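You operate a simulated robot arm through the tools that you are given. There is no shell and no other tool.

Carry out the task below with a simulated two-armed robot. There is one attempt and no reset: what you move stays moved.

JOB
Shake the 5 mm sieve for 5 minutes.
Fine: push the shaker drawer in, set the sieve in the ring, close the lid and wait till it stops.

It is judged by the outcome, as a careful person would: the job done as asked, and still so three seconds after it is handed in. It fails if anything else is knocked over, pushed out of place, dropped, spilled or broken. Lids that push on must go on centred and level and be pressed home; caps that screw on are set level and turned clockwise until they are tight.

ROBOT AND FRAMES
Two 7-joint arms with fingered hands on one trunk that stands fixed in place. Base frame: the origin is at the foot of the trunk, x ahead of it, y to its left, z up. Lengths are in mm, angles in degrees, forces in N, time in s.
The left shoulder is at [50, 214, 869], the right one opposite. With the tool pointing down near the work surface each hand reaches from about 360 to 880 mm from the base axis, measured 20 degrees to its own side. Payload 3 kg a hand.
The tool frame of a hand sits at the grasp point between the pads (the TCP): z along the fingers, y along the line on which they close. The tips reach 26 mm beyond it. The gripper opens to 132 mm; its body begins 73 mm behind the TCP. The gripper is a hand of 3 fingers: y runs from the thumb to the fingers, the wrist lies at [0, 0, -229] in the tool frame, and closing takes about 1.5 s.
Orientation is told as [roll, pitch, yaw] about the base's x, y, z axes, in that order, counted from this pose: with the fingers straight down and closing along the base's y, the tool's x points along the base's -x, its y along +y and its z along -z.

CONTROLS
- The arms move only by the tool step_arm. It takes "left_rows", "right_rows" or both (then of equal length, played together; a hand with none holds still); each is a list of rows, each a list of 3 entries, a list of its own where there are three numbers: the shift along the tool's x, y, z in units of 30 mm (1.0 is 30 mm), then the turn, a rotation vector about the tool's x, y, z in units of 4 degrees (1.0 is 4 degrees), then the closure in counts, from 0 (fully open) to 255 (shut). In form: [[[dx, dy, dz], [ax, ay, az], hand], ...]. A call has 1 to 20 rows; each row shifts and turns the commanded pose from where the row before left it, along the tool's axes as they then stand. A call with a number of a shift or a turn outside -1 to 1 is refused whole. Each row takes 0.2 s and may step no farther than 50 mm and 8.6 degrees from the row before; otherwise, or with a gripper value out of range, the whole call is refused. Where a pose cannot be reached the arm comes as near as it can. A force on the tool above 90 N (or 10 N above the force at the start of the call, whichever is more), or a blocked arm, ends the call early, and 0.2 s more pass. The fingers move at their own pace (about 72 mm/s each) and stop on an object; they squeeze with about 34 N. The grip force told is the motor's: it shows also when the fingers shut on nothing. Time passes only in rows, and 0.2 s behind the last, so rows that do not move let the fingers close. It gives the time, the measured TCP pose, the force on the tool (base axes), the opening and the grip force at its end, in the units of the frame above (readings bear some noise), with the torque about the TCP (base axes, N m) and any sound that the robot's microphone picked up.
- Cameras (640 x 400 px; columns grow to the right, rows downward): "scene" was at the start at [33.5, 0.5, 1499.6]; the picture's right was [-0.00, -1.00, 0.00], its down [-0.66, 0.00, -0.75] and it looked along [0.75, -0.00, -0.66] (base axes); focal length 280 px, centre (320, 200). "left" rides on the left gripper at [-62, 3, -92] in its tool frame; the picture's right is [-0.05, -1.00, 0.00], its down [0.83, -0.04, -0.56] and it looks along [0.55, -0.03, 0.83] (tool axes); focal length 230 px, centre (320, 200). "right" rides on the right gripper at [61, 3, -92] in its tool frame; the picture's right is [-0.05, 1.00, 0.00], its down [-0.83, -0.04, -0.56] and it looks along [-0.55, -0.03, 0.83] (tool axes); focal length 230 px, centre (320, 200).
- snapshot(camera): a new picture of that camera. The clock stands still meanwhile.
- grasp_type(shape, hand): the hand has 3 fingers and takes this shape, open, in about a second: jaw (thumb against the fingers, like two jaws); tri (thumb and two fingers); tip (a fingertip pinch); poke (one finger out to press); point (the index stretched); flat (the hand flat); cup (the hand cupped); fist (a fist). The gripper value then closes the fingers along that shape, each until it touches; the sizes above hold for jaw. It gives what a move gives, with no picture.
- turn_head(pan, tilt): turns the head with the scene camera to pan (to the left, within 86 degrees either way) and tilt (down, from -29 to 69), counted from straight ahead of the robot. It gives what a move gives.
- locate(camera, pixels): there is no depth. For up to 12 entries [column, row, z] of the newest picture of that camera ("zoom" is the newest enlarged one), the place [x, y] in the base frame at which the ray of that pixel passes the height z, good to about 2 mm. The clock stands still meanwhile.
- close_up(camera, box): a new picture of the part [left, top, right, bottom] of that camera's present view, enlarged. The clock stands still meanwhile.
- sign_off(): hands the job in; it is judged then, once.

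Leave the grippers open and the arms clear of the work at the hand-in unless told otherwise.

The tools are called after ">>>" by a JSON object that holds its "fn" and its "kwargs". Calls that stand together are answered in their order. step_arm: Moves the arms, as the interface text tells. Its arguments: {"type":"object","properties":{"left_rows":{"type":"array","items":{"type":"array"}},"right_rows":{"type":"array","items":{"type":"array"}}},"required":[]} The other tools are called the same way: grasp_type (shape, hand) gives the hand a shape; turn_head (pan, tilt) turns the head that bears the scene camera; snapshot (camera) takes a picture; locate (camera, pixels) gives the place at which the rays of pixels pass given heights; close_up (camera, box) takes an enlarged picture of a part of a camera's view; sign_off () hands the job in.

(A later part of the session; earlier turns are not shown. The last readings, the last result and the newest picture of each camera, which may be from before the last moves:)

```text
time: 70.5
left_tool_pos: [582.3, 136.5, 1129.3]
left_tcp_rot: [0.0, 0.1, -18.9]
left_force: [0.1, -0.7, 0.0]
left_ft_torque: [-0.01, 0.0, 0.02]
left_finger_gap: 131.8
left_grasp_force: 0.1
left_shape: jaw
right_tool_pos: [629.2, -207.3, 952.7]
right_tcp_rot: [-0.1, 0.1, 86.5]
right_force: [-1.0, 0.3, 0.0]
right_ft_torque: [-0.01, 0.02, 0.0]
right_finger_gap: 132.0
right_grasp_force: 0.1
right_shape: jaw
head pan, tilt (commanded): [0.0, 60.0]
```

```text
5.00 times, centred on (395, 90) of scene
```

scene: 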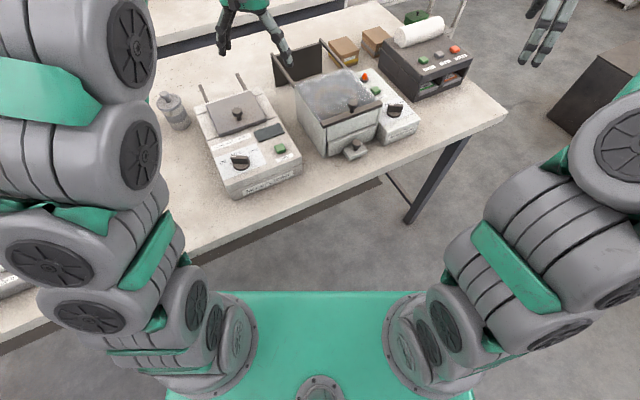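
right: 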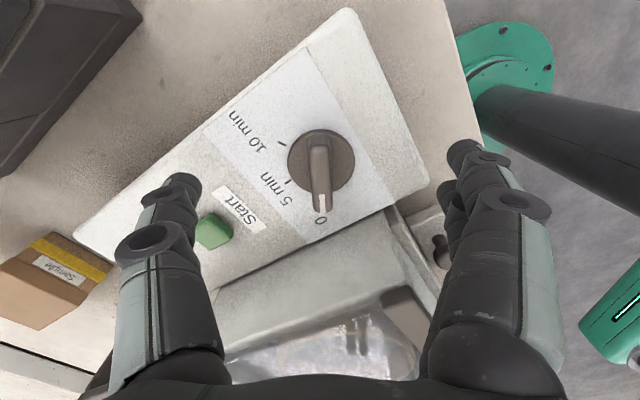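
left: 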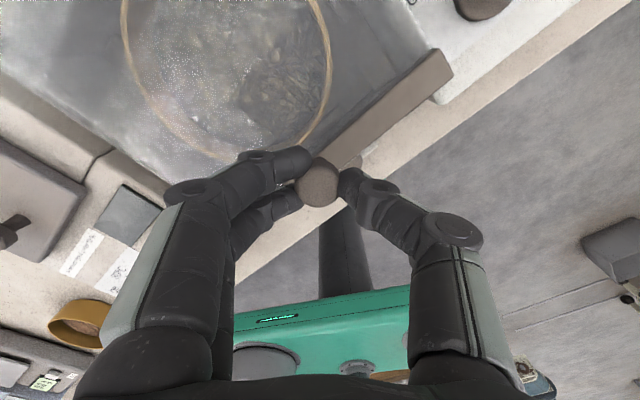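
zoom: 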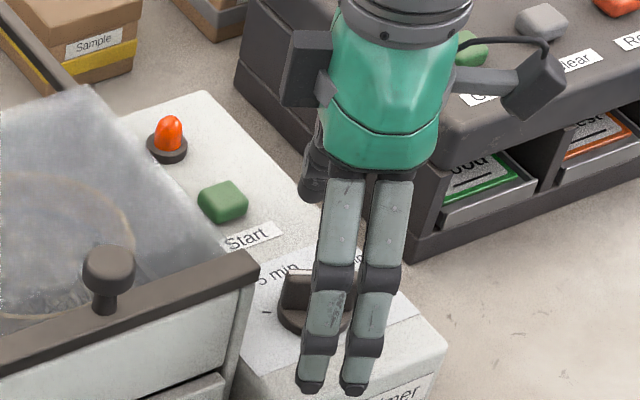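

Aligned: the dial's base is centred under the TCP. I close the fingers on the handle bar.

>>> {"fn": "step_arm", "kwargs": {"right_rows": [[[0, 0, 0], [0, 0, 0], 100], [[0, 0, 0], [0, 0, 0], 160], [[0, 0, 0], [0, 0, 0], 200], [[0, 0, 0], [0, 0, 0], 255], [[0, 0, 0], [0, 0, 0], 255], [[0, 0, 0], [0, 0, 0], 255], [[0, 0, 0], [0, 0, 0], 255]]}}

>>> {"fn": "snapshot", "kwargs": {"camera": "right"}}

>>> {"fn": "close_up", "kwargs": {"camera": "scene", "box": [340, 50, 450, 130]}}

```text
time: 72.1
left_tool_pos: [581.5, 136.5, 1128.3]
left_tcp_rot: [0.0, -0.1, -18.8]
left_force: [0.2, 0.2, -0.1]
left_ft_torque: [0.03, 0.01, 0.01]
left_finger_gap: 132.0
left_grasp_force: 0.0
left_shape: jaw
right_tool_pos: [630.6, -209.5, 952.9]
right_tcp_rot: [0.0, 0.0, 86.4]
right_force: [-0.2, -0.1, -5.1]
right_ft_torque: [-0.02, 0.04, -0.02]
right_finger_gap: 6.8
right_grasp_force: 33.8
right_shape: jaw
head pan, tilt (commanded): [0.0, 60.0]
```

```text
taken
```

right: 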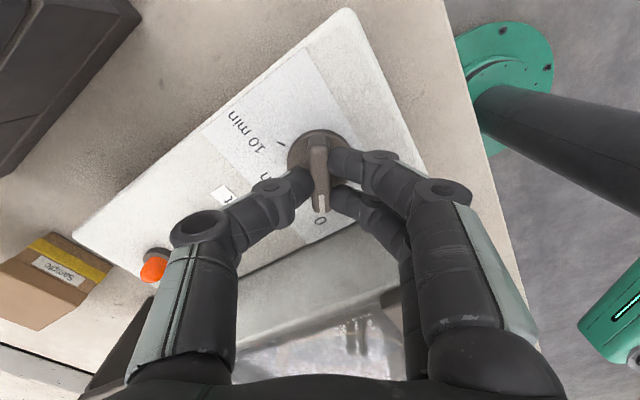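

```text
5.00 times, centred on (395, 90) of scene
```

zoom: 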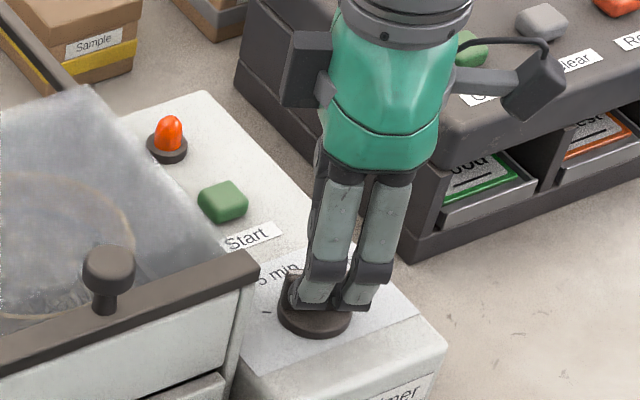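

Firmly on the bar (34 N). I turn the hand clockwise (seen from above), 32° first, watching the torque.

>>> {"fn": "step_arm", "kwargs": {"right_rows": [[[0, 0, 0], [0, 0, 1.0], 255], [[0, 0, 0], [0, 0, 1.0], 255], [[0, 0, 0], [0, 0, 1.0], 255], [[0, 0, 0], [0, 0, 1.0], 255], [[0, 0, 0], [0, 0, 1.0], 255], [[0, 0, 0], [0, 0, 1.0], 255], [[0, 0, 0], [0, 0, 1.0], 255], [[0, 0, 0], [0, 0, 1.0], 255], [[0, 0, 0], [0, 0, 0], 255]]}}

>>> {"fn": "snapshot", "kwargs": {"camera": "right"}}

>>> {"fn": "close_up", "kwargs": {"camera": "scene", "box": [340, 50, 450, 130]}}

```text
time: 74.1
left_tool_pos: [581.9, 136.7, 1129.1]
left_tcp_rot: [0.1, 0.1, -18.9]
left_force: [0.5, 0.1, 0.0]
left_ft_torque: [0.01, 0.0, -0.02]
left_finger_gap: 132.0
left_grasp_force: 0.1
left_shape: jaw
right_tool_pos: [628.0, -210.0, 952.5]
right_tcp_rot: [0.0, 0.0, 54.3]
right_force: [2.1, -0.9, -12.0]
right_ft_torque: [0.01, 0.01, 0.03]
right_finger_gap: 6.7
right_grasp_force: 34.1
right_shape: jaw
head pan, tilt (commanded): [0.0, 60.0]
```

```text
taken
```

right: 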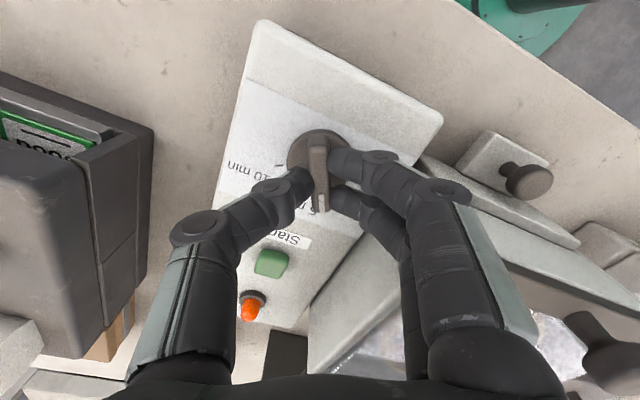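

```text
5.00 times, centred on (395, 90) of scene
```

zoom: 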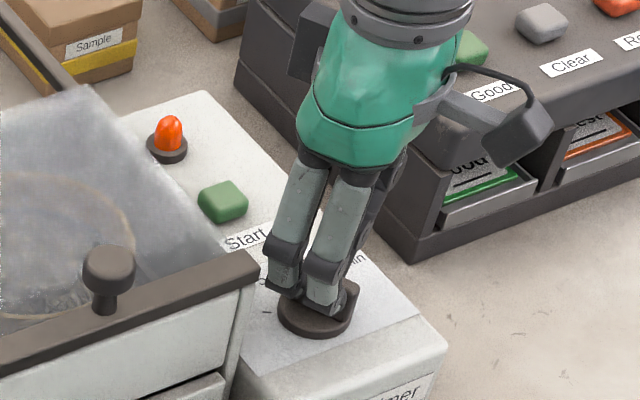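

The dial follows. I turn the remaining 27.5°.

>>> {"fn": "step_arm", "kwargs": {"right_rows": [[[0, 0, 0], [0, 0, 0.98], 255], [[0, 0, 0], [0, 0, 0.98], 255], [[0, 0, 0], [0, 0, 0.98], 255], [[0, 0, 0], [0, 0, 0.98], 255], [[0, 0, 0], [0, 0, 0.98], 255], [[0, 0, 0], [0, 0, 0.98], 255], [[0, 0, 0], [0, 0, 0.95], 255], [[0, 0, 0], [0, 0, 0], 255]]}}

>>> {"fn": "snapshot", "kwargs": {"camera": "right"}}

>>> {"fn": "close_up", "kwargs": {"camera": "scene", "box": [340, 50, 450, 130]}}

```text
time: 75.9
left_tool_pos: [582.1, 136.9, 1129.3]
left_tcp_rot: [0.0, 0.0, -18.9]
left_force: [-0.5, -0.3, -0.1]
left_ft_torque: [0.0, 0.03, -0.01]
left_finger_gap: 132.1
left_grasp_force: 0.1
left_shape: jaw
right_tool_pos: [628.6, -209.8, 953.7]
right_tcp_rot: [0.1, 0.0, 27.0]
right_force: [4.8, -2.8, -5.5]
right_ft_torque: [-0.09, -0.09, 0.06]
right_finger_gap: 6.8
right_grasp_force: 34.1
right_shape: jaw
head pan, tilt (commanded): [0.0, 60.0]
```

```text
taken
```

right: 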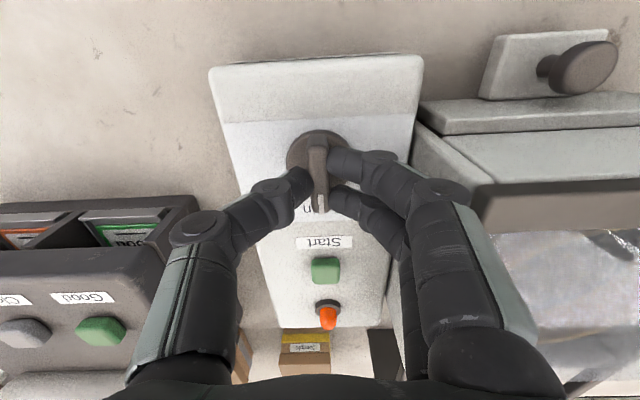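

```text
5.00 times, centred on (395, 90) of scene
```

zoom: 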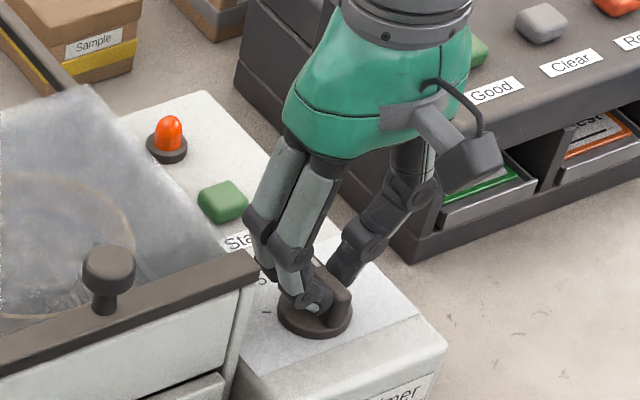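

The dial now points along the shaker axis. I open a little, lift, and check it.

>>> {"fn": "step_arm", "kwargs": {"right_rows": [[[0, 0, 0], [0, 0, 0], 200], [[0, 0, 0], [0, 0, 0], 170], [[0, 0, 0], [0, 0, 0], 170], [[0, 0, -0.4], [0, 0, 0], 170], [[0, 0, -0.8], [0, 0, 0], 170], [[0, 0, -0.9], [0, 0, 0], 170], [[0, 0, -0.9], [0, 0, 0], 170], [[0, 0, 0], [0, 0, 0], 170]]}}

>>> {"fn": "snapshot", "kwargs": {"camera": "right"}}

>>> {"fn": "close_up", "kwargs": {"camera": "scene", "box": [340, 50, 450, 130]}}

```text
time: 77.7
left_tool_pos: [582.0, 136.8, 1129.3]
left_tcp_rot: [-0.1, 0.0, -18.9]
left_force: [0.5, -0.2, -0.5]
left_ft_torque: [-0.02, 0.02, 0.0]
left_finger_gap: 131.9
left_grasp_force: 0.1
left_shape: jaw
right_tool_pos: [628.7, -208.8, 1042.6]
right_tcp_rot: [0.0, 0.0, 27.1]
right_force: [-0.1, 0.5, -0.7]
right_ft_torque: [0.03, 0.0, 0.0]
right_finger_gap: 43.9
right_grasp_force: 0.0
right_shape: jaw
head pan, tilt (commanded): [0.0, 60.0]
```

```text
taken
```

right: 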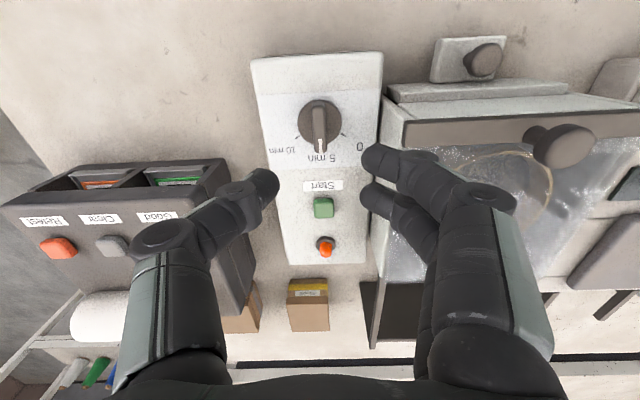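

```text
5.00 times, centred on (395, 90) of scene
```

zoom: 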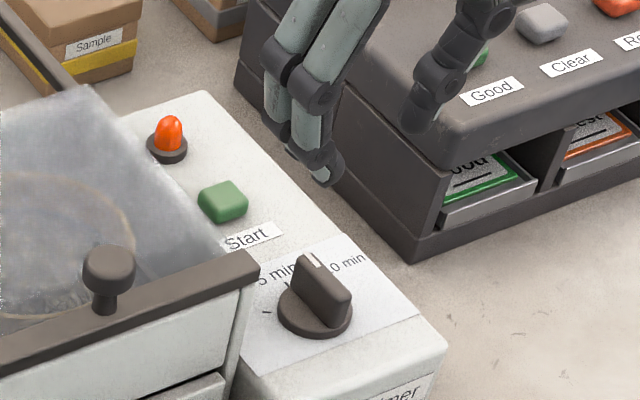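

>>> {"fn": "close_up", "kwargs": {"camera": "right", "box": [250, 80, 390, 180]}}

>>> {"fn": "close_up", "kwargs": {"camera": "right", "box": [370, 20, 600, 180]}}

```text
4.00 times, centred on (320, 130) of right
```

zoom: 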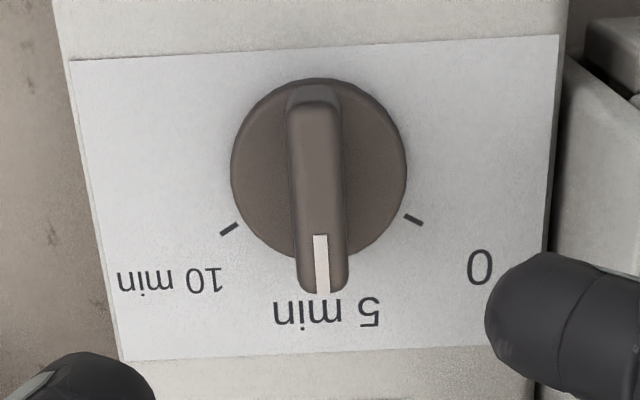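

```text
2.50 times, centred on (485, 100) of right
```

zoom: 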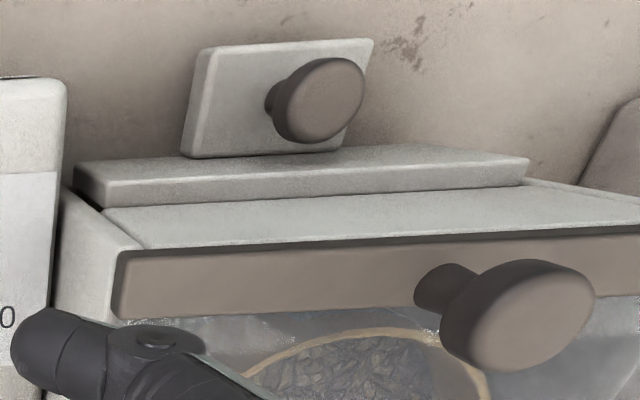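

The dial's white mark points exactly at "5 min". Next the Start button: right pixel (323,207), scene pixel (375.4,89.6).

>>> {"fn": "close_up", "kwargs": {"camera": "right", "box": [270, 170, 380, 270]}}

>>> {"fn": "locate", "kwargs": {"camera": "right", "pixels": [[323, 206, 905], [323, 206, 912], [323, 206, 920], [326, 246, 920]]}}

>>> {"fn": "locate", "kwargs": {"camera": "scene", "pixels": [[375.4, 89.6, 905], [375.4, 89.6, 912], [375.4, 89.6, 920]]}}

```text
4.00 times, centred on (325, 220) of right
```

zoom: 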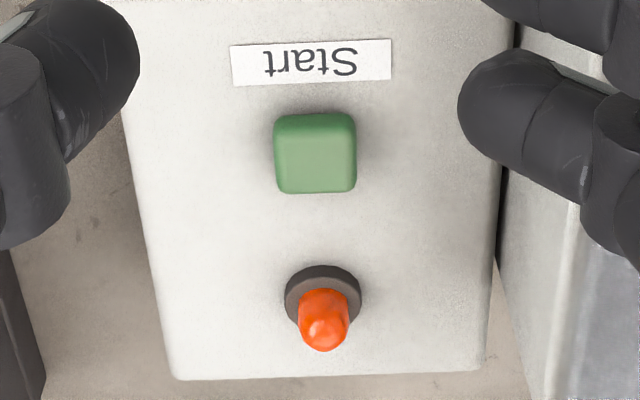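

```text
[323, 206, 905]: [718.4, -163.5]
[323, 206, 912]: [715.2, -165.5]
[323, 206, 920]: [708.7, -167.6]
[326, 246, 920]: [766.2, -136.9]
```

```text
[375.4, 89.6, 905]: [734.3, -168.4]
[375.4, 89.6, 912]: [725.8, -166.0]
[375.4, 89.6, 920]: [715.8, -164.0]
```

Button ≈ (713,-166), top ≈ 916–920. I move the right hand along the panel axis to above it and close the fingers into a single tip.

>>> {"fn": "step_arm", "kwargs": {"right_rows": [[[-0.63, 0, 0], [0, 0, 0], 200], [[-0.63, 0, 0], [0, 0, 0], 230], [[-0.63, 0, 0], [0, 0, 0], 255], [[-0.63, 0, 0], [0, 0, 0], 255], [[-0.63, 0, 0], [0, 0, 0], 255], [[0, 0, 0], [0, 0, 0], 255], [[0, 0, 0], [0, 0, 0], 255]]}}

>>> {"fn": "snapshot", "kwargs": {"camera": "right"}}

>>> {"fn": "close_up", "kwargs": {"camera": "scene", "box": [330, 40, 430, 120]}}

```text
time: 79.3
left_tool_pos: [582.7, 136.6, 1128.8]
left_tcp_rot: [0.0, -0.1, -18.9]
left_force: [-0.7, -0.1, -0.5]
left_ft_torque: [0.02, 0.0, 0.0]
left_finger_gap: 131.7
left_grasp_force: 0.0
left_shape: jaw
right_tool_pos: [713.2, -165.7, 1044.1]
right_tcp_rot: [0.0, -0.1, 27.1]
right_force: [0.5, -0.7, 0.7]
right_ft_torque: [-0.03, -0.02, -0.01]
right_finger_gap: 0.1
right_grasp_force: 33.9
right_shape: jaw
head pan, tilt (commanded): [0.0, 60.0]
```

```text
taken
```

right: 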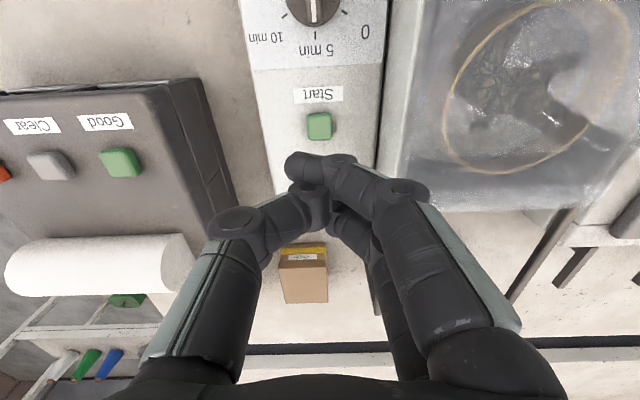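

```text
5.00 times, centred on (380, 80) of scene
```

zoom: 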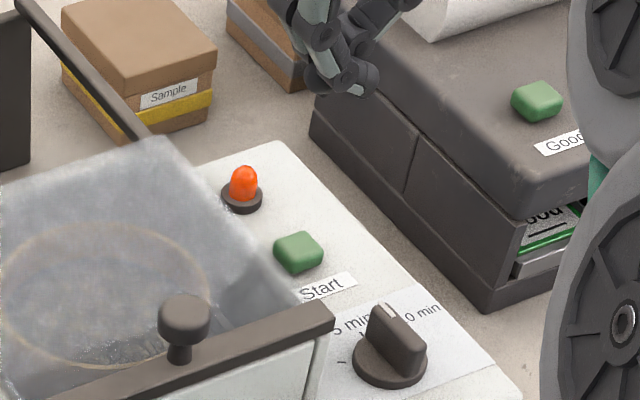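

Fully shut, the fingers overlap sideways; a single outstretched finger is neater for a button. I give the right hand the "poke" shape and look.

>>> {"fn": "grasp_type", "kwargs": {"shape": "poke", "hand": "right"}}

>>> {"fn": "snapshot", "kwargs": {"camera": "right"}}

>>> {"fn": "close_up", "kwargs": {"camera": "scene", "box": [330, 10, 450, 110]}}

```text
time: 80.2
left_tool_pos: [581.8, 136.5, 1129.7]
left_tcp_rot: [0.0, 0.0, -18.8]
left_force: [-0.7, -0.5, -0.8]
left_ft_torque: [0.03, 0.0, 0.01]
left_finger_gap: 131.7
left_grasp_force: 0.1
left_shape: jaw
right_tool_pos: [714.1, -166.2, 1042.8]
right_tcp_rot: [0.1, 0.1, 27.1]
right_force: [0.2, 0.2, -0.3]
right_ft_torque: [0.0, 0.0, 0.05]
right_finger_gap: 0.0
right_grasp_force: 0.0
right_shape: poke
head pan, tilt (commanded): [0.0, 60.0]
```

```text
taken
```

right: 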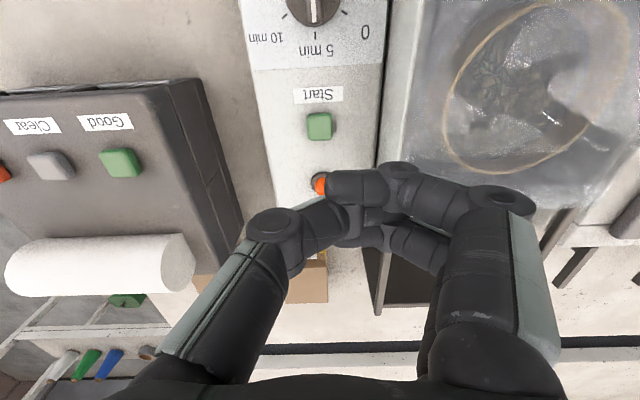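

```text
4.00 times, centred on (390, 60) of scene
```

zoom: 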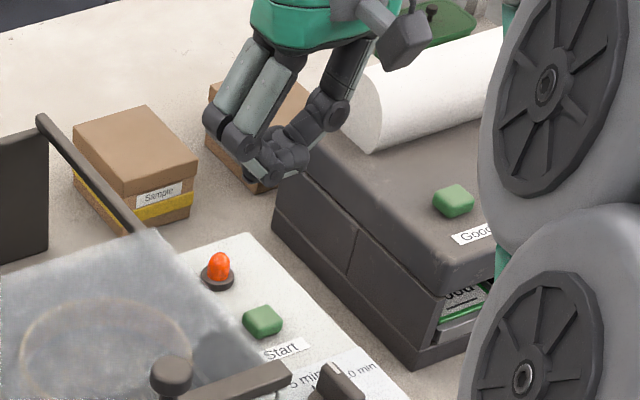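

The shape may still be forming; I let a second pass with the hand value 0 and look again.

>>> {"fn": "step_arm", "kwargs": {"right_rows": [[[0, 0, 0], [0, 0, 0], 0], [[0, 0, 0], [0, 0, 0], 0], [[0, 0, 0], [0, 0, 0], 0], [[0, 0, 0], [0, 0, 0], 0], [[0, 0, 0], [0, 0, 0], 0]]}}

>>> {"fn": "snapshot", "kwargs": {"camera": "right"}}

>>> {"fn": "close_up", "kwargs": {"camera": "scene", "box": [350, 10, 450, 80]}}

```text
time: 81.4
left_tool_pos: [581.7, 135.9, 1128.2]
left_tcp_rot: [-0.1, 0.0, -18.8]
left_force: [-0.1, 1.0, 0.4]
left_ft_torque: [0.02, 0.02, 0.0]
left_finger_gap: 131.9
left_grasp_force: 0.0
left_shape: jaw
right_tool_pos: [713.5, -165.7, 1043.6]
right_tcp_rot: [-0.1, 0.0, 27.1]
right_force: [0.3, -0.6, -0.1]
right_ft_torque: [0.0, 0.01, 0.03]
right_finger_gap: 0.0
right_grasp_force: 0.0
right_shape: poke
head pan, tilt (commanded): [0.0, 60.0]
```

```text
taken
```

right: 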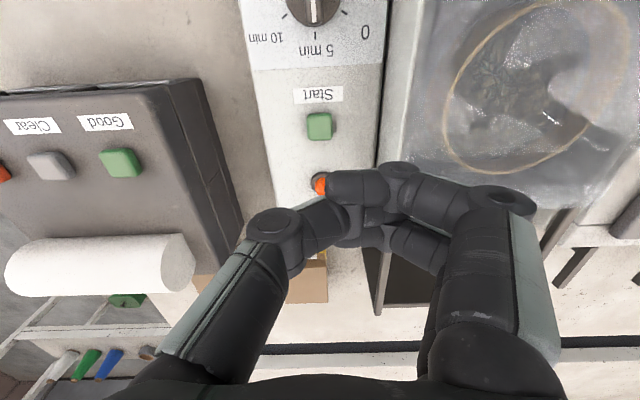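

```text
5.71 times, centred on (400, 45) of scene
```

zoom: 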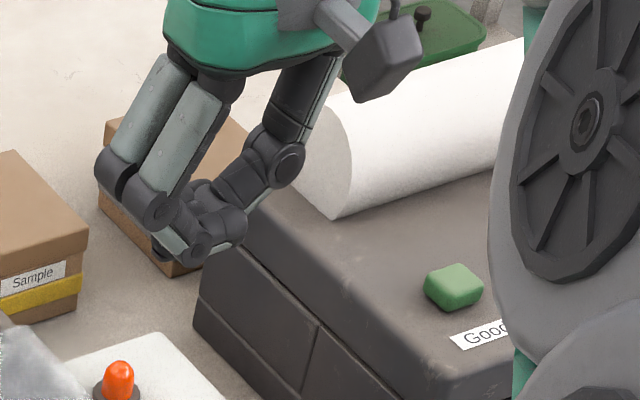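

"Poke" keeps the fingers clustered. I try the "point" shape (index stretched).

>>> {"fn": "grasp_type", "kwargs": {"shape": "point", "hand": "right"}}

>>> {"fn": "snapshot", "kwargs": {"camera": "right"}}

>>> {"fn": "close_up", "kwargs": {"camera": "scene", "box": [350, 10, 450, 80]}}

```text
time: 82.3
left_tool_pos: [582.6, 136.9, 1129.8]
left_tcp_rot: [0.1, 0.0, -18.9]
left_force: [-0.2, 0.4, -0.2]
left_ft_torque: [0.01, -0.06, -0.02]
left_finger_gap: 131.6
left_grasp_force: 0.0
left_shape: jaw
right_tool_pos: [714.5, -165.3, 1042.1]
right_tcp_rot: [0.0, 0.0, 27.1]
right_force: [0.5, -0.4, -0.2]
right_ft_torque: [0.0, -0.03, -0.04]
right_finger_gap: 0.0
right_grasp_force: 0.0
right_shape: point
head pan, tilt (commanded): [0.0, 60.0]
```

```text
taken
```

right: 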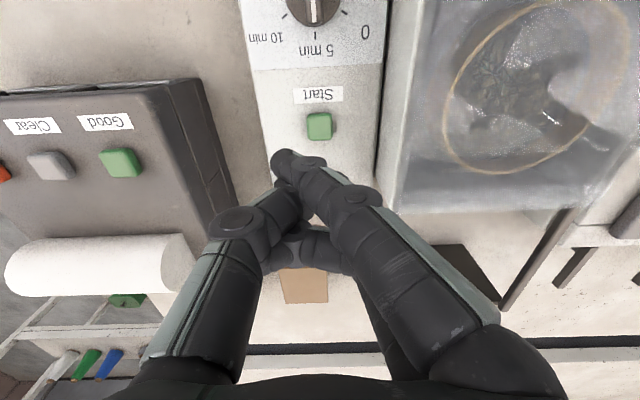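

```text
5.71 times, centred on (400, 45) of scene
```

zoom: 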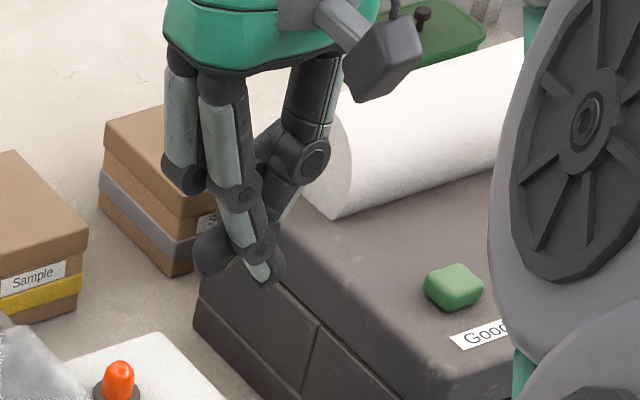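

Now the index is stretched and is the lowest point. I find where its tip is: right pixel (283,160), scene pixel (391,58.7).

>>> {"fn": "close_up", "kwargs": {"camera": "right", "box": [240, 100, 400, 200]}}

>>> {"fn": "locate", "kwargs": {"camera": "scene", "pixels": [[390.9, 58.7, 1000], [390.9, 58.7, 1010], [390.9, 58.7, 1020]]}}

>>> {"fn": "locate", "kwargs": {"camera": "right", "pixels": [[283, 160, 1000], [283, 160, 1010], [283, 160, 1020], [319, 127, 912], [319, 127, 920]]}}

```text
4.00 times, centred on (320, 150) of right
```

zoom: 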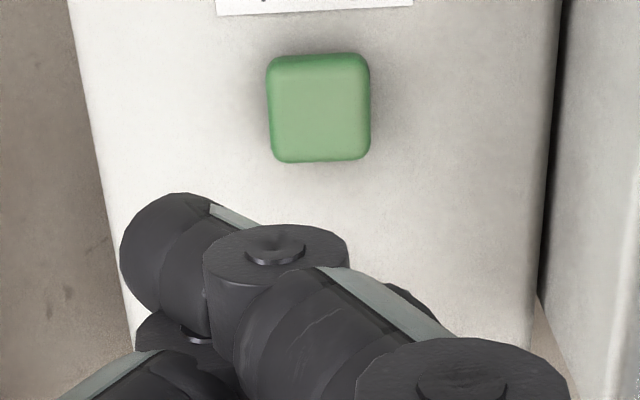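

```text
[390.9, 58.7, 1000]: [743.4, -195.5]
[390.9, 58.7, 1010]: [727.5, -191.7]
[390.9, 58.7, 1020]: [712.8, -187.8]
```

```text
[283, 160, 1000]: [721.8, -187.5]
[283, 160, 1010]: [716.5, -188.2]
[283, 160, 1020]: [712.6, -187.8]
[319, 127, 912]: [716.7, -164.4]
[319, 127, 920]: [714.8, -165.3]
```

Tip of the index is at (712.7,-187.8,1019), i.e. tool offset (11,-19,24); the button is at (715.5,-165). I check the printer's near edge height/position for thumb clearance before descending.

>>> {"fn": "locate", "kwargs": {"camera": "scene", "pixels": [[419.5, 82.5, 950], [419.5, 82.5, 970], [419.5, 82.5, 990], [377, 61, 950], [377, 61, 970], [377, 61, 990]]}}

>>> {"fn": "locate", "kwargs": {"camera": "right", "pixels": [[174, 80, 950], [174, 80, 970], [174, 80, 990], [212, 215, 950], [212, 215, 970], [212, 215, 990]]}}

>>> {"fn": "close_up", "kwargs": {"camera": "scene", "box": [360, 40, 450, 110]}}

```text
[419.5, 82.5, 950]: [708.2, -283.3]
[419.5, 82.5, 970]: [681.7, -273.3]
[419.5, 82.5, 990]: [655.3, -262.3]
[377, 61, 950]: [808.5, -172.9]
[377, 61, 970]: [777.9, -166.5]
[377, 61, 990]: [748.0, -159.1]
```

```text
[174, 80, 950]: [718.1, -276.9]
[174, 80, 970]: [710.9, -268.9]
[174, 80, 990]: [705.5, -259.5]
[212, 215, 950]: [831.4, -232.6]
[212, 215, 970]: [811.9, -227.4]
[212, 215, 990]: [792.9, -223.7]
```

```text
5.71 times, centred on (405, 75) of scene
```

zoom: 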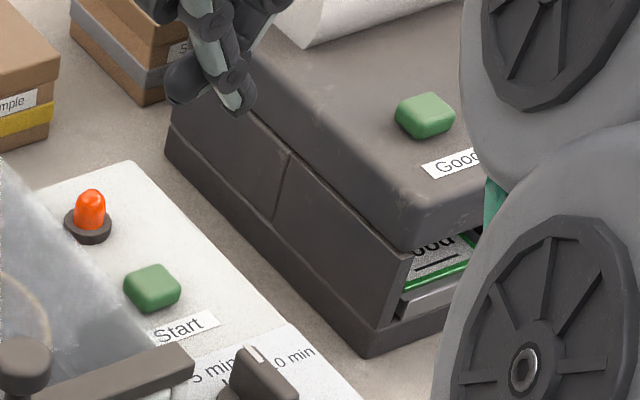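

The printer is well clear (top ≈ 945, 120 mm aside). I shift the fingertip over the Start button and descend to about 12 mm above it.

>>> {"fn": "step_arm", "kwargs": {"right_rows": [[[-0.43, 0.633, 0], [0, 0, 0], 0], [[0, 0, 0.6], [0, 0, 0], 0], [[0, 0, 0.7], [0, 0, 0], 0], [[0, 0, 0.7], [0, 0, 0], 0], [[0, 0, 0.6], [0, 0, 0], 0], [[0, 0, 0.3], [0, 0, 0], 0], [[0, 0, 0], [0, 0, 0], 0]]}}

>>> {"fn": "snapshot", "kwargs": {"camera": "right"}}

>>> {"fn": "close_up", "kwargs": {"camera": "scene", "box": [330, 50, 430, 120]}}

```text
time: 83.9
left_tool_pos: [581.6, 136.3, 1128.9]
left_tcp_rot: [0.0, 0.1, -18.9]
left_force: [-0.3, 0.2, 0.0]
left_ft_torque: [0.02, 0.03, 0.01]
left_finger_gap: 131.9
left_grasp_force: 0.0
left_shape: jaw
right_tool_pos: [715.9, -143.2, 955.2]
right_tcp_rot: [0.0, 0.0, 27.1]
right_force: [0.0, 0.3, 0.3]
right_ft_torque: [0.02, 0.0, 0.0]
right_finger_gap: 0.0
right_grasp_force: 0.0
right_shape: point
head pan, tilt (commanded): [0.0, 60.0]
```

```text
taken
```

right: 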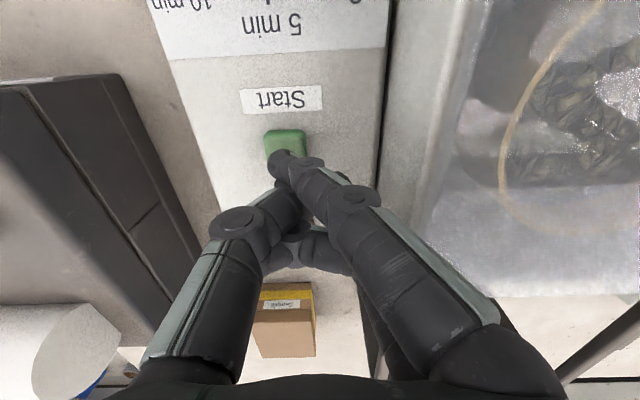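

```text
5.71 times, centred on (380, 85) of scene
```

zoom: 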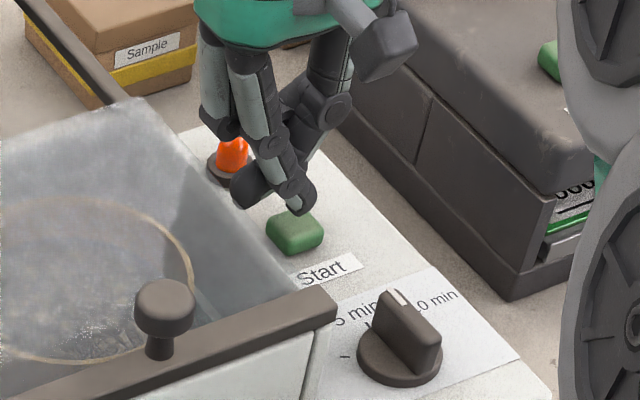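

The fingertip is over the button, but a folded finger seems close to the red lamp. I enlarge both views to judge this before pressing.

>>> {"fn": "close_up", "kwargs": {"camera": "scene", "box": [350, 55, 410, 100]}}

>>> {"fn": "close_up", "kwargs": {"camera": "right", "box": [220, 120, 380, 290]}}

```text
8.89 times, centred on (380, 78) of scene
```

zoom: 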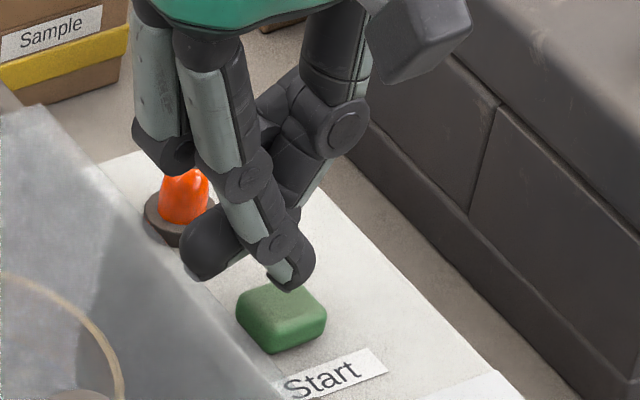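

```text
2.35 times, centred on (300, 205) of right
```

zoom: 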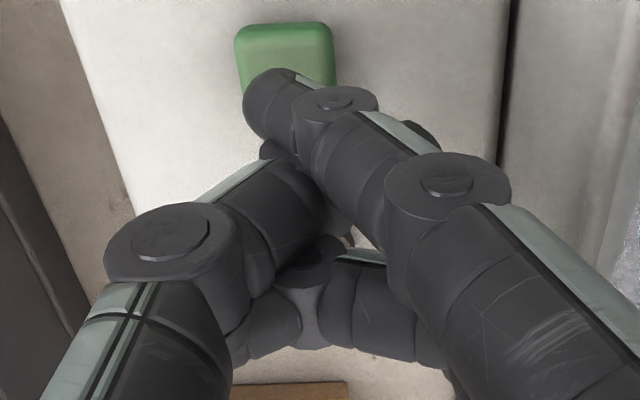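

My own scene projection ignores the head's shift when tilting; I use locate for the thumb tip (scene zoom (205,262); right (347,175)).

>>> {"fn": "locate", "kwargs": {"camera": "scene", "pixels": [[367.1, 84.7, 930], [367.1, 84.7, 945], [367.1, 84.7, 960], [366, 69.5, 930], [366, 69.5, 940], [364, 80, 910], [376.5, 87.5, 925], [376.5, 87.5, 935]]}}

>>> {"fn": "locate", "kwargs": {"camera": "right", "pixels": [[346.8, 175.2, 930], [346.8, 175.2, 945], [346.8, 175.2, 960], [279, 160, 925], [279, 160, 935]]}}

```text
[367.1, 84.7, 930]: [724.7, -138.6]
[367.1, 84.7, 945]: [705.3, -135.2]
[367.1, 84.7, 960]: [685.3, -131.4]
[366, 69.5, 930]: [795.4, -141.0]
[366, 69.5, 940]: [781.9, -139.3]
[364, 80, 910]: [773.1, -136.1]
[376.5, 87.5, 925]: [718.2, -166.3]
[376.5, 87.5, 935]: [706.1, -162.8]
```

```text
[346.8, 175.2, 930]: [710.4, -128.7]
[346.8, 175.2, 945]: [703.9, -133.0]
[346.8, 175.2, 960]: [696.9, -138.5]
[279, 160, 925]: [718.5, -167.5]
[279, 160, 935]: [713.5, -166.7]
```

Triangulated: index tip (717,-167,≈927), thumb tip (704,-134,945), lamp at (772,-136); the folded parts stay clear. I lower the finger onto the button in small steps.

>>> {"fn": "step_arm", "kwargs": {"right_rows": [[[0, 0, 0.1], [0, 0, 0], 0], [[0, 0, 0.1], [0, 0, 0], 0], [[0, 0, 0.07], [0, 0, 0], 0], [[0, 0, 0], [0, 0, 0], 0]]}}

>>> {"fn": "close_up", "kwargs": {"camera": "scene", "box": [350, 55, 410, 100]}}

```text
time: 84.9
left_tool_pos: [582.0, 136.2, 1129.3]
left_tcp_rot: [-0.1, 0.0, -18.9]
left_force: [0.2, 0.7, -0.1]
left_ft_torque: [0.02, 0.02, -0.01]
left_finger_gap: 131.8
left_grasp_force: 0.1
left_shape: jaw
right_tool_pos: [716.1, -143.5, 946.7]
right_tcp_rot: [0.0, 0.1, 27.1]
right_force: [-0.2, -0.3, 1.3]
right_ft_torque: [0.0, -0.01, 0.03]
right_finger_gap: 0.0
right_grasp_force: 0.0
right_shape: point
head pan, tilt (commanded): [0.0, 60.0]
```

```text
8.89 times, centred on (380, 78) of scene
```

zoom: 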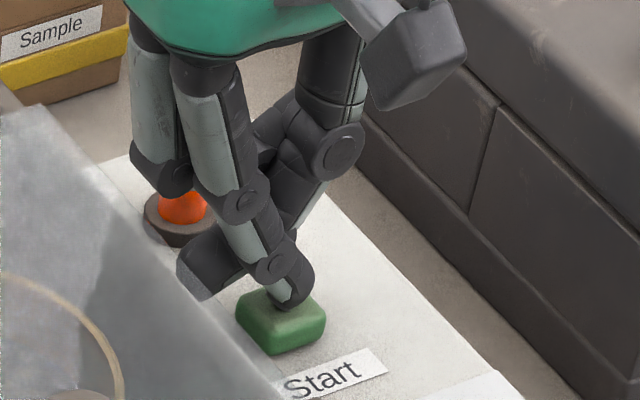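

The fingertip is just about on the button. I press on in 1 mm steps.

>>> {"fn": "step_arm", "kwargs": {"right_rows": [[[0.05, 0, 0.035], [0, 0, 0], 0], [[0, 0, 0.035], [0, 0, 0], 0], [[0, 0, 0.035], [0, 0, 0], 0], [[0, 0, 0], [0, 0, 0], 0]]}}

>>> {"fn": "close_up", "kwargs": {"camera": "scene", "box": [350, 55, 410, 100]}}

```text
time: 85.9
left_tool_pos: [581.0, 135.8, 1129.2]
left_tcp_rot: [0.0, 0.1, -18.9]
left_force: [-0.5, 0.0, -0.3]
left_ft_torque: [0.0, 0.0, 0.01]
left_finger_gap: 131.9
left_grasp_force: 0.1
left_shape: jaw
right_tool_pos: [713.8, -143.9, 943.9]
right_tcp_rot: [-0.1, 0.0, 27.2]
right_force: [-0.6, 0.9, 2.5]
right_ft_torque: [-0.03, 0.01, -0.04]
right_finger_gap: 0.2
right_grasp_force: 0.1
right_shape: point
head pan, tilt (commanded): [0.0, 60.0]
heard: click
```

```text
8.89 times, centred on (380, 78) of scene
```

zoom: 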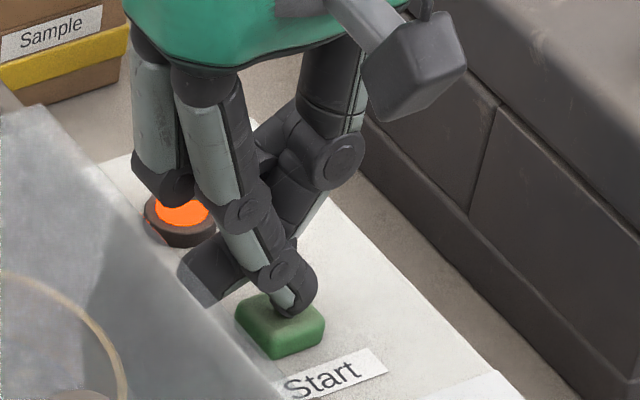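

"Click" heard and the lamp looks brighter. I lift the finger off and check the lamp.

>>> {"fn": "step_arm", "kwargs": {"right_rows": [[[0, 0, -0.5], [0, 0, 0], 0], [[0, 0, -0.8], [0, 0, 0], 0], [[0, 0, -0.9], [0, 0, 0], 0], [[0, 0, -0.9], [0, 0, 0], 0], [[0, 0, -0.5], [0, 0, 0], 0], [[0, 0, 0], [0, 0, 0], 0]]}}

>>> {"fn": "close_up", "kwargs": {"camera": "scene", "box": [290, 40, 430, 140]}}

```text
time: 87.3
left_tool_pos: [581.1, 137.0, 1128.0]
left_tcp_rot: [-0.1, 0.0, -18.9]
left_force: [-0.6, -0.6, -0.1]
left_ft_torque: [0.02, -0.03, 0.0]
left_finger_gap: 131.9
left_grasp_force: 0.1
left_shape: jaw
right_tool_pos: [714.7, -144.8, 1052.7]
right_tcp_rot: [-0.1, -0.1, 27.1]
right_force: [0.2, 0.4, 0.5]
right_ft_torque: [0.01, 0.0, 0.0]
right_finger_gap: 0.1
right_grasp_force: 0.1
right_shape: point
head pan, tilt (commanded): [0.0, 60.0]
```

```text
4.00 times, centred on (360, 90) of scene
```

zoom: 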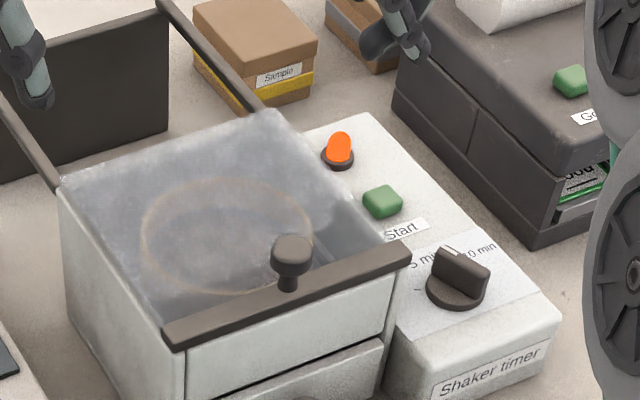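

The lamp is lit now: the shaker is running. I take both hands clear (right goes up and to the right, left back towards its start) while it runs.

>>> {"fn": "step_arm", "kwargs": {"right_rows": [[[0, 0, -0.9], [0, 0, 0], 0], [[0, 0, -0.9], [0, 0, 0], 0], [[0, 0, -0.9], [0, 0, 0], 0], [[0, 0, -0.9], [0, 0, 0], 0], [[0.8, -0.8, 0], [0, 0, 0], 0], [[0.8, -0.8, 0], [0, 0, 0], 0], [[0.8, -0.8, 0], [0, 0, 0], 0], [[0.8, -0.8, 0], [0, 0, 0], 0], [[0.8, -0.8, 0], [0, 0, 0], 0], [[0.8, -0.8, 0], [0, 0, 0], 0], [[0.8, -0.8, 0], [0, 0, 0], 0], [[0.8, -0.8, 0], [0, 0, 0], 0], [[0.5, 0, 0], [0, 0, 0], 0], [[0, 0, 0], [0, 0, 0], 0]], "left_rows": [[[0, 0, 0], [0, 0, 0], 0], [[0, 0, 0], [0, 0, 0], 0], [[0, 0, 0], [0, 0, 0], 0], [[0, 0, 0], [0, 0, 0], 0], [[0.6, 0.3, 0], [0, 0, 0], 0], [[0.6, 0.3, 0], [0, 0, 0], 0], [[0.6, 0.3, 0], [0, 0, 0], 0], [[0.6, 0.3, 0], [0, 0, 0], 0], [[0.6, 0.3, 0], [0, 0, 0], 0], [[0.6, 0.3, 0], [0, 0, 0], 0], [[0, 0, 0], [0, 0, 0], 0], [[0, 0, 0], [0, 0, 0], 0], [[0, 0, 0], [0, 0, 0], 0], [[0, 0, 0], [0, 0, 0], 0]]}}

>>> {"fn": "grasp_type", "kwargs": {"shape": "jaw", "hand": "right"}}

>>> {"fn": "snapshot", "kwargs": {"camera": "scene"}}

>>> {"fn": "close_up", "kwargs": {"camera": "scene", "box": [270, 30, 430, 160]}}

```text
time: 90.3
left_tool_pos: [498.0, 222.4, 1129.5]
left_tcp_rot: [0.0, 0.0, -18.9]
left_force: [0.3, 0.7, 0.1]
left_ft_torque: [-0.01, -0.02, 0.0]
left_finger_gap: 132.0
left_grasp_force: 0.1
left_shape: jaw
right_tool_pos: [616.8, -408.9, 1130.5]
right_tcp_rot: [0.0, 0.0, 27.0]
right_force: [0.5, 0.3, 0.8]
right_ft_torque: [-0.02, -0.03, 0.0]
right_finger_gap: 0.0
right_grasp_force: 0.0
right_shape: point
right hand out of reach, approached as far as the arm can: row 4
head pan, tilt (commanded): [0.0, 60.0]
```

```text
time: 91.2
left_tool_pos: [498.2, 222.6, 1127.7]
left_tcp_rot: [0.0, 0.0, -18.9]
left_force: [1.2, 0.3, 0.0]
left_ft_torque: [0.03, 0.0, 0.01]
left_finger_gap: 131.9
left_grasp_force: 0.1
left_shape: jaw
right_tool_pos: [615.0, -408.4, 1131.6]
right_tcp_rot: [-0.1, 0.1, 27.2]
right_force: [0.0, -0.2, -0.1]
right_ft_torque: [-0.01, 0.0, -0.03]
right_finger_gap: 95.2
right_grasp_force: 0.1
right_shape: jaw
head pan, tilt (commanded): [0.0, 60.0]
```

```text
taken
```

scene: 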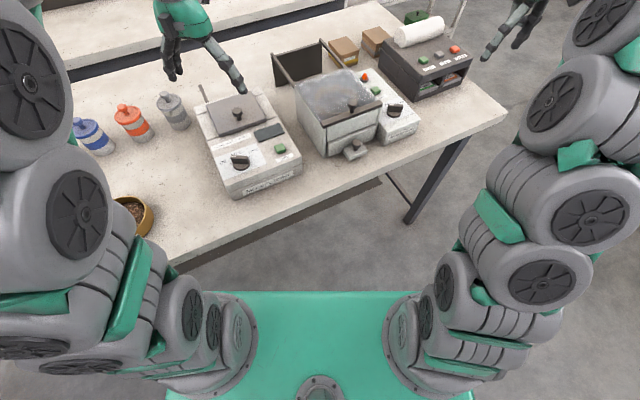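

```text
3.08 times, centred on (350, 95) of scene
```

zoom: 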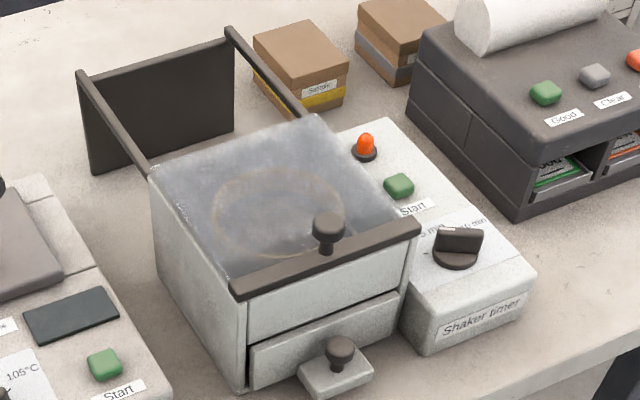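

The dial has gone back toward "0" and the lamp looks unlit. I enlarge to check lamp, dial and the sieve under the glass.

>>> {"fn": "close_up", "kwargs": {"camera": "scene", "box": [350, 60, 420, 120]}}

>>> {"fn": "close_up", "kwargs": {"camera": "scene", "box": [300, 60, 390, 150]}}

>>> {"fn": "snapshot", "kwargs": {"camera": "right"}}

```text
6.67 times, centred on (385, 90) of scene
```

zoom: 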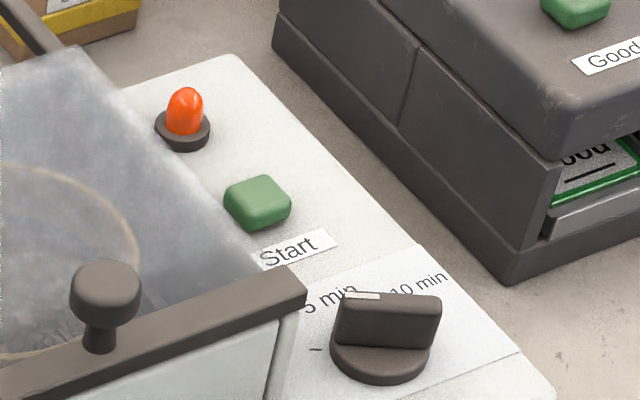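

```text
4.44 times, centred on (345, 105) of scene
```

zoom: 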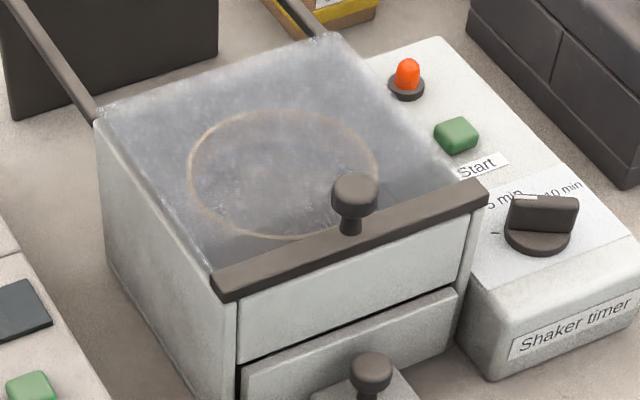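

```text
taken
```

right: 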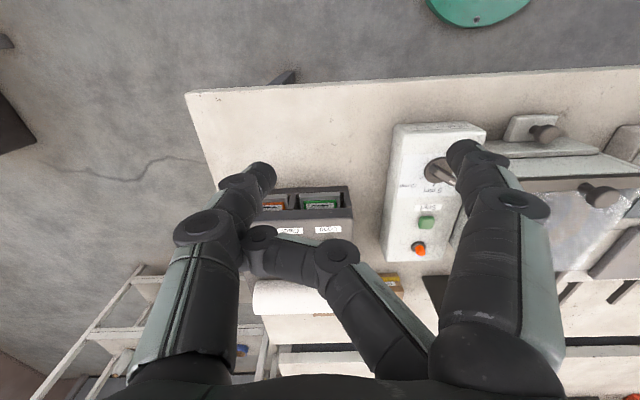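

The dial's mark is back at "0" and the lamp is off, about 5 s after the click. Let me wait a few seconds and listen/watch for any change.

>>> {"fn": "step_arm", "kwargs": {"right_rows": [[[0, 0, 0], [0, 0, 0], 0], [[0, 0, 0], [0, 0, 0], 0], [[0, 0, 0], [0, 0, 0], 0], [[0, 0, 0], [0, 0, 0], 0], [[0, 0, 0], [0, 0, 0], 0], [[0, 0, 0], [0, 0, 0], 0], [[0, 0, 0], [0, 0, 0], 0], [[0, 0, 0], [0, 0, 0], 0], [[0, 0, 0], [0, 0, 0], 0], [[0, 0, 0], [0, 0, 0], 0]]}}

>>> {"fn": "close_up", "kwargs": {"camera": "scene", "box": [300, 50, 430, 150]}}

```text
time: 93.4
left_tool_pos: [498.0, 221.8, 1129.1]
left_tcp_rot: [-0.1, 0.1, -18.9]
left_force: [-0.1, 0.2, 0.2]
left_ft_torque: [0.02, 0.0, 0.0]
left_finger_gap: 131.9
left_grasp_force: 0.0
left_shape: jaw
right_tool_pos: [615.2, -408.6, 1132.0]
right_tcp_rot: [0.0, 0.0, 27.2]
right_force: [-0.1, 0.1, 0.0]
right_ft_torque: [0.01, 0.02, 0.01]
right_finger_gap: 94.9
right_grasp_force: 0.0
right_shape: jaw
head pan, tilt (commanded): [0.0, 60.0]
```

```text
4.00 times, centred on (365, 100) of scene
```

zoom: 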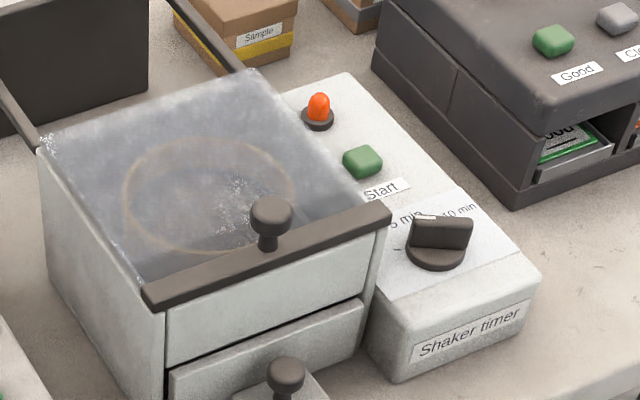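

Lamp stays off, dial at "0". I also note the right fingers are caught at 95 mm (second finger behind the thumb); I'll free them. First I look through the glass from above with the left camera to see the sieve's state.

>>> {"fn": "step_arm", "kwargs": {"left_rows": [[[-0.783, -0.781, 0], [0, 0, 0], 0], [[-0.783, -0.781, 0], [0, 0, 0], 0], [[-0.783, -0.781, 0], [0, 0, 0], 0], [[-0.783, -0.781, 0], [0, 0, 0], 0], [[-0.783, -0.781, 0], [0, 0, 0], 0], [[-0.783, -0.781, 0], [0, 0, 0], 0], [[-0.783, -0.781, 0], [0, 0, 0], 0], [[-0.783, -0.781, 0], [0, 0, 0], 0], [[-0.783, -0.781, 0], [0, 0, 0], 0], [[0, 0, 0], [0, 0, 0], 0]], "right_rows": [[[0, 0, 0], [0, 0, 0], 255], [[0, 0, 0], [0, 0, 0], 255], [[0, 0, 0], [0, 0, 0], 255], [[0, 0, 0], [0, 0, 0], 255], [[0, 0, 0], [0, 0, 0], 255], [[0, 0, 0], [0, 0, 0], 0], [[0, 0, 0], [0, 0, 0], 0], [[0, 0, 0], [0, 0, 0], 0], [[0, 0, 0], [0, 0, 0], 0], [[0, 0, 0], [0, 0, 0], 0]]}}

>>> {"fn": "snapshot", "kwargs": {"camera": "left"}}

>>> {"fn": "snapshot", "kwargs": {"camera": "right"}}

```text
time: 95.6
left_tool_pos: [628.8, -46.1, 1127.7]
left_tcp_rot: [0.0, 0.0, -18.9]
left_force: [0.7, 0.3, -0.4]
left_ft_torque: [-0.02, -0.03, 0.07]
left_finger_gap: 132.2
left_grasp_force: 0.1
left_shape: jaw
right_tool_pos: [616.4, -408.8, 1130.8]
right_tcp_rot: [0.0, 0.0, 27.1]
right_force: [-0.6, 0.0, 0.6]
right_ft_torque: [0.01, 0.02, -0.02]
right_finger_gap: 131.8
right_grasp_force: 0.1
right_shape: jaw
head pan, tilt (commanded): [0.0, 60.0]
```

```text
taken
```

left: 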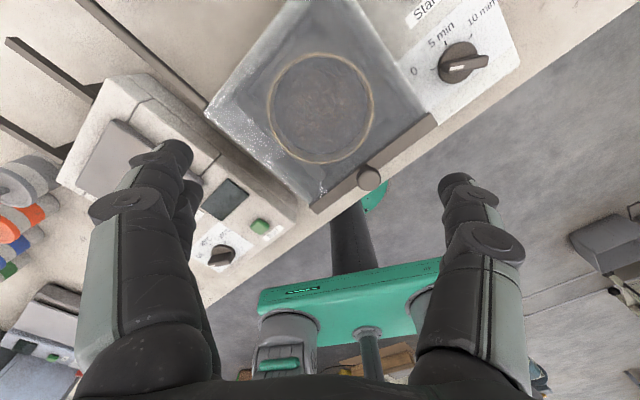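

```text
taken
```

right: 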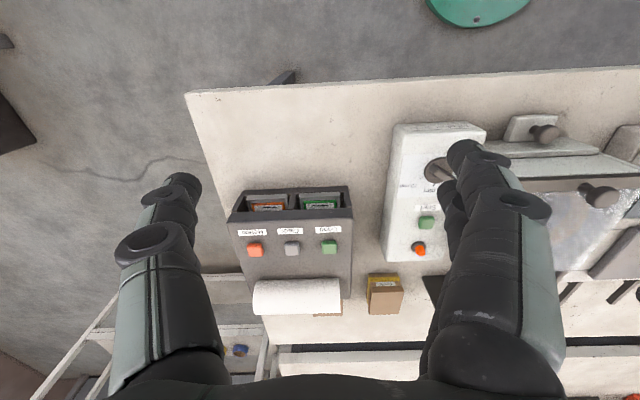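

The right hand is fully open again. I enlarge the view through the glass and the dial.

>>> {"fn": "close_up", "kwargs": {"camera": "left", "box": [250, 40, 400, 180]}}

>>> {"fn": "close_up", "kwargs": {"camera": "left", "box": [390, 0, 530, 100]}}

>>> {"fn": "close_up", "kwargs": {"camera": "left", "box": [200, 60, 460, 220]}}

```text
2.86 times, centred on (325, 110) of left
```

zoom: 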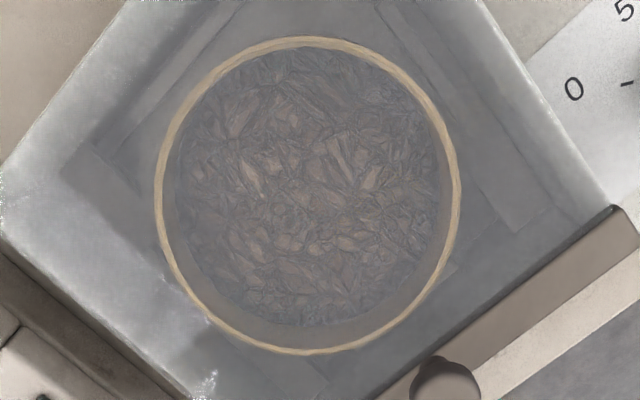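

```text
4.00 times, centred on (460, 50) of left
```

zoom: 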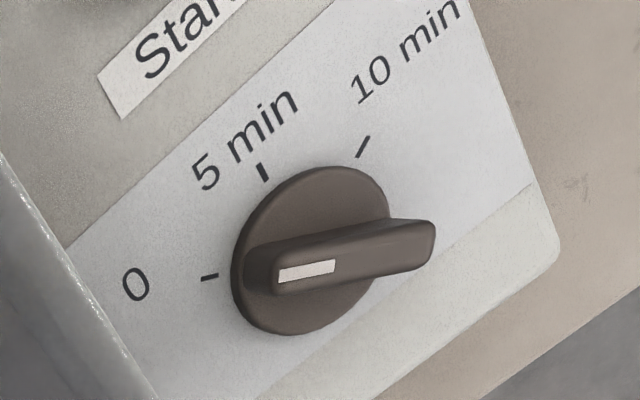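

```text
2.46 times, centred on (330, 140) of left
```

zoom: 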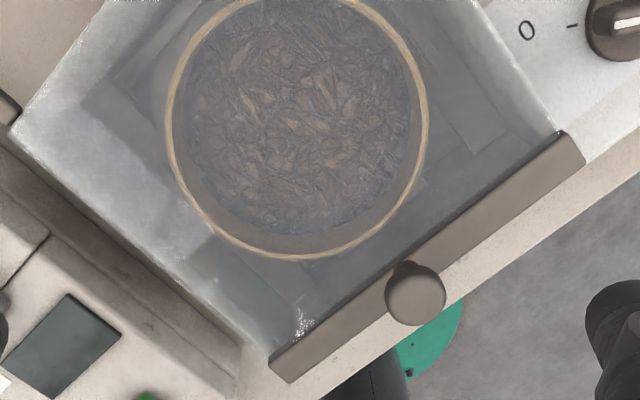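

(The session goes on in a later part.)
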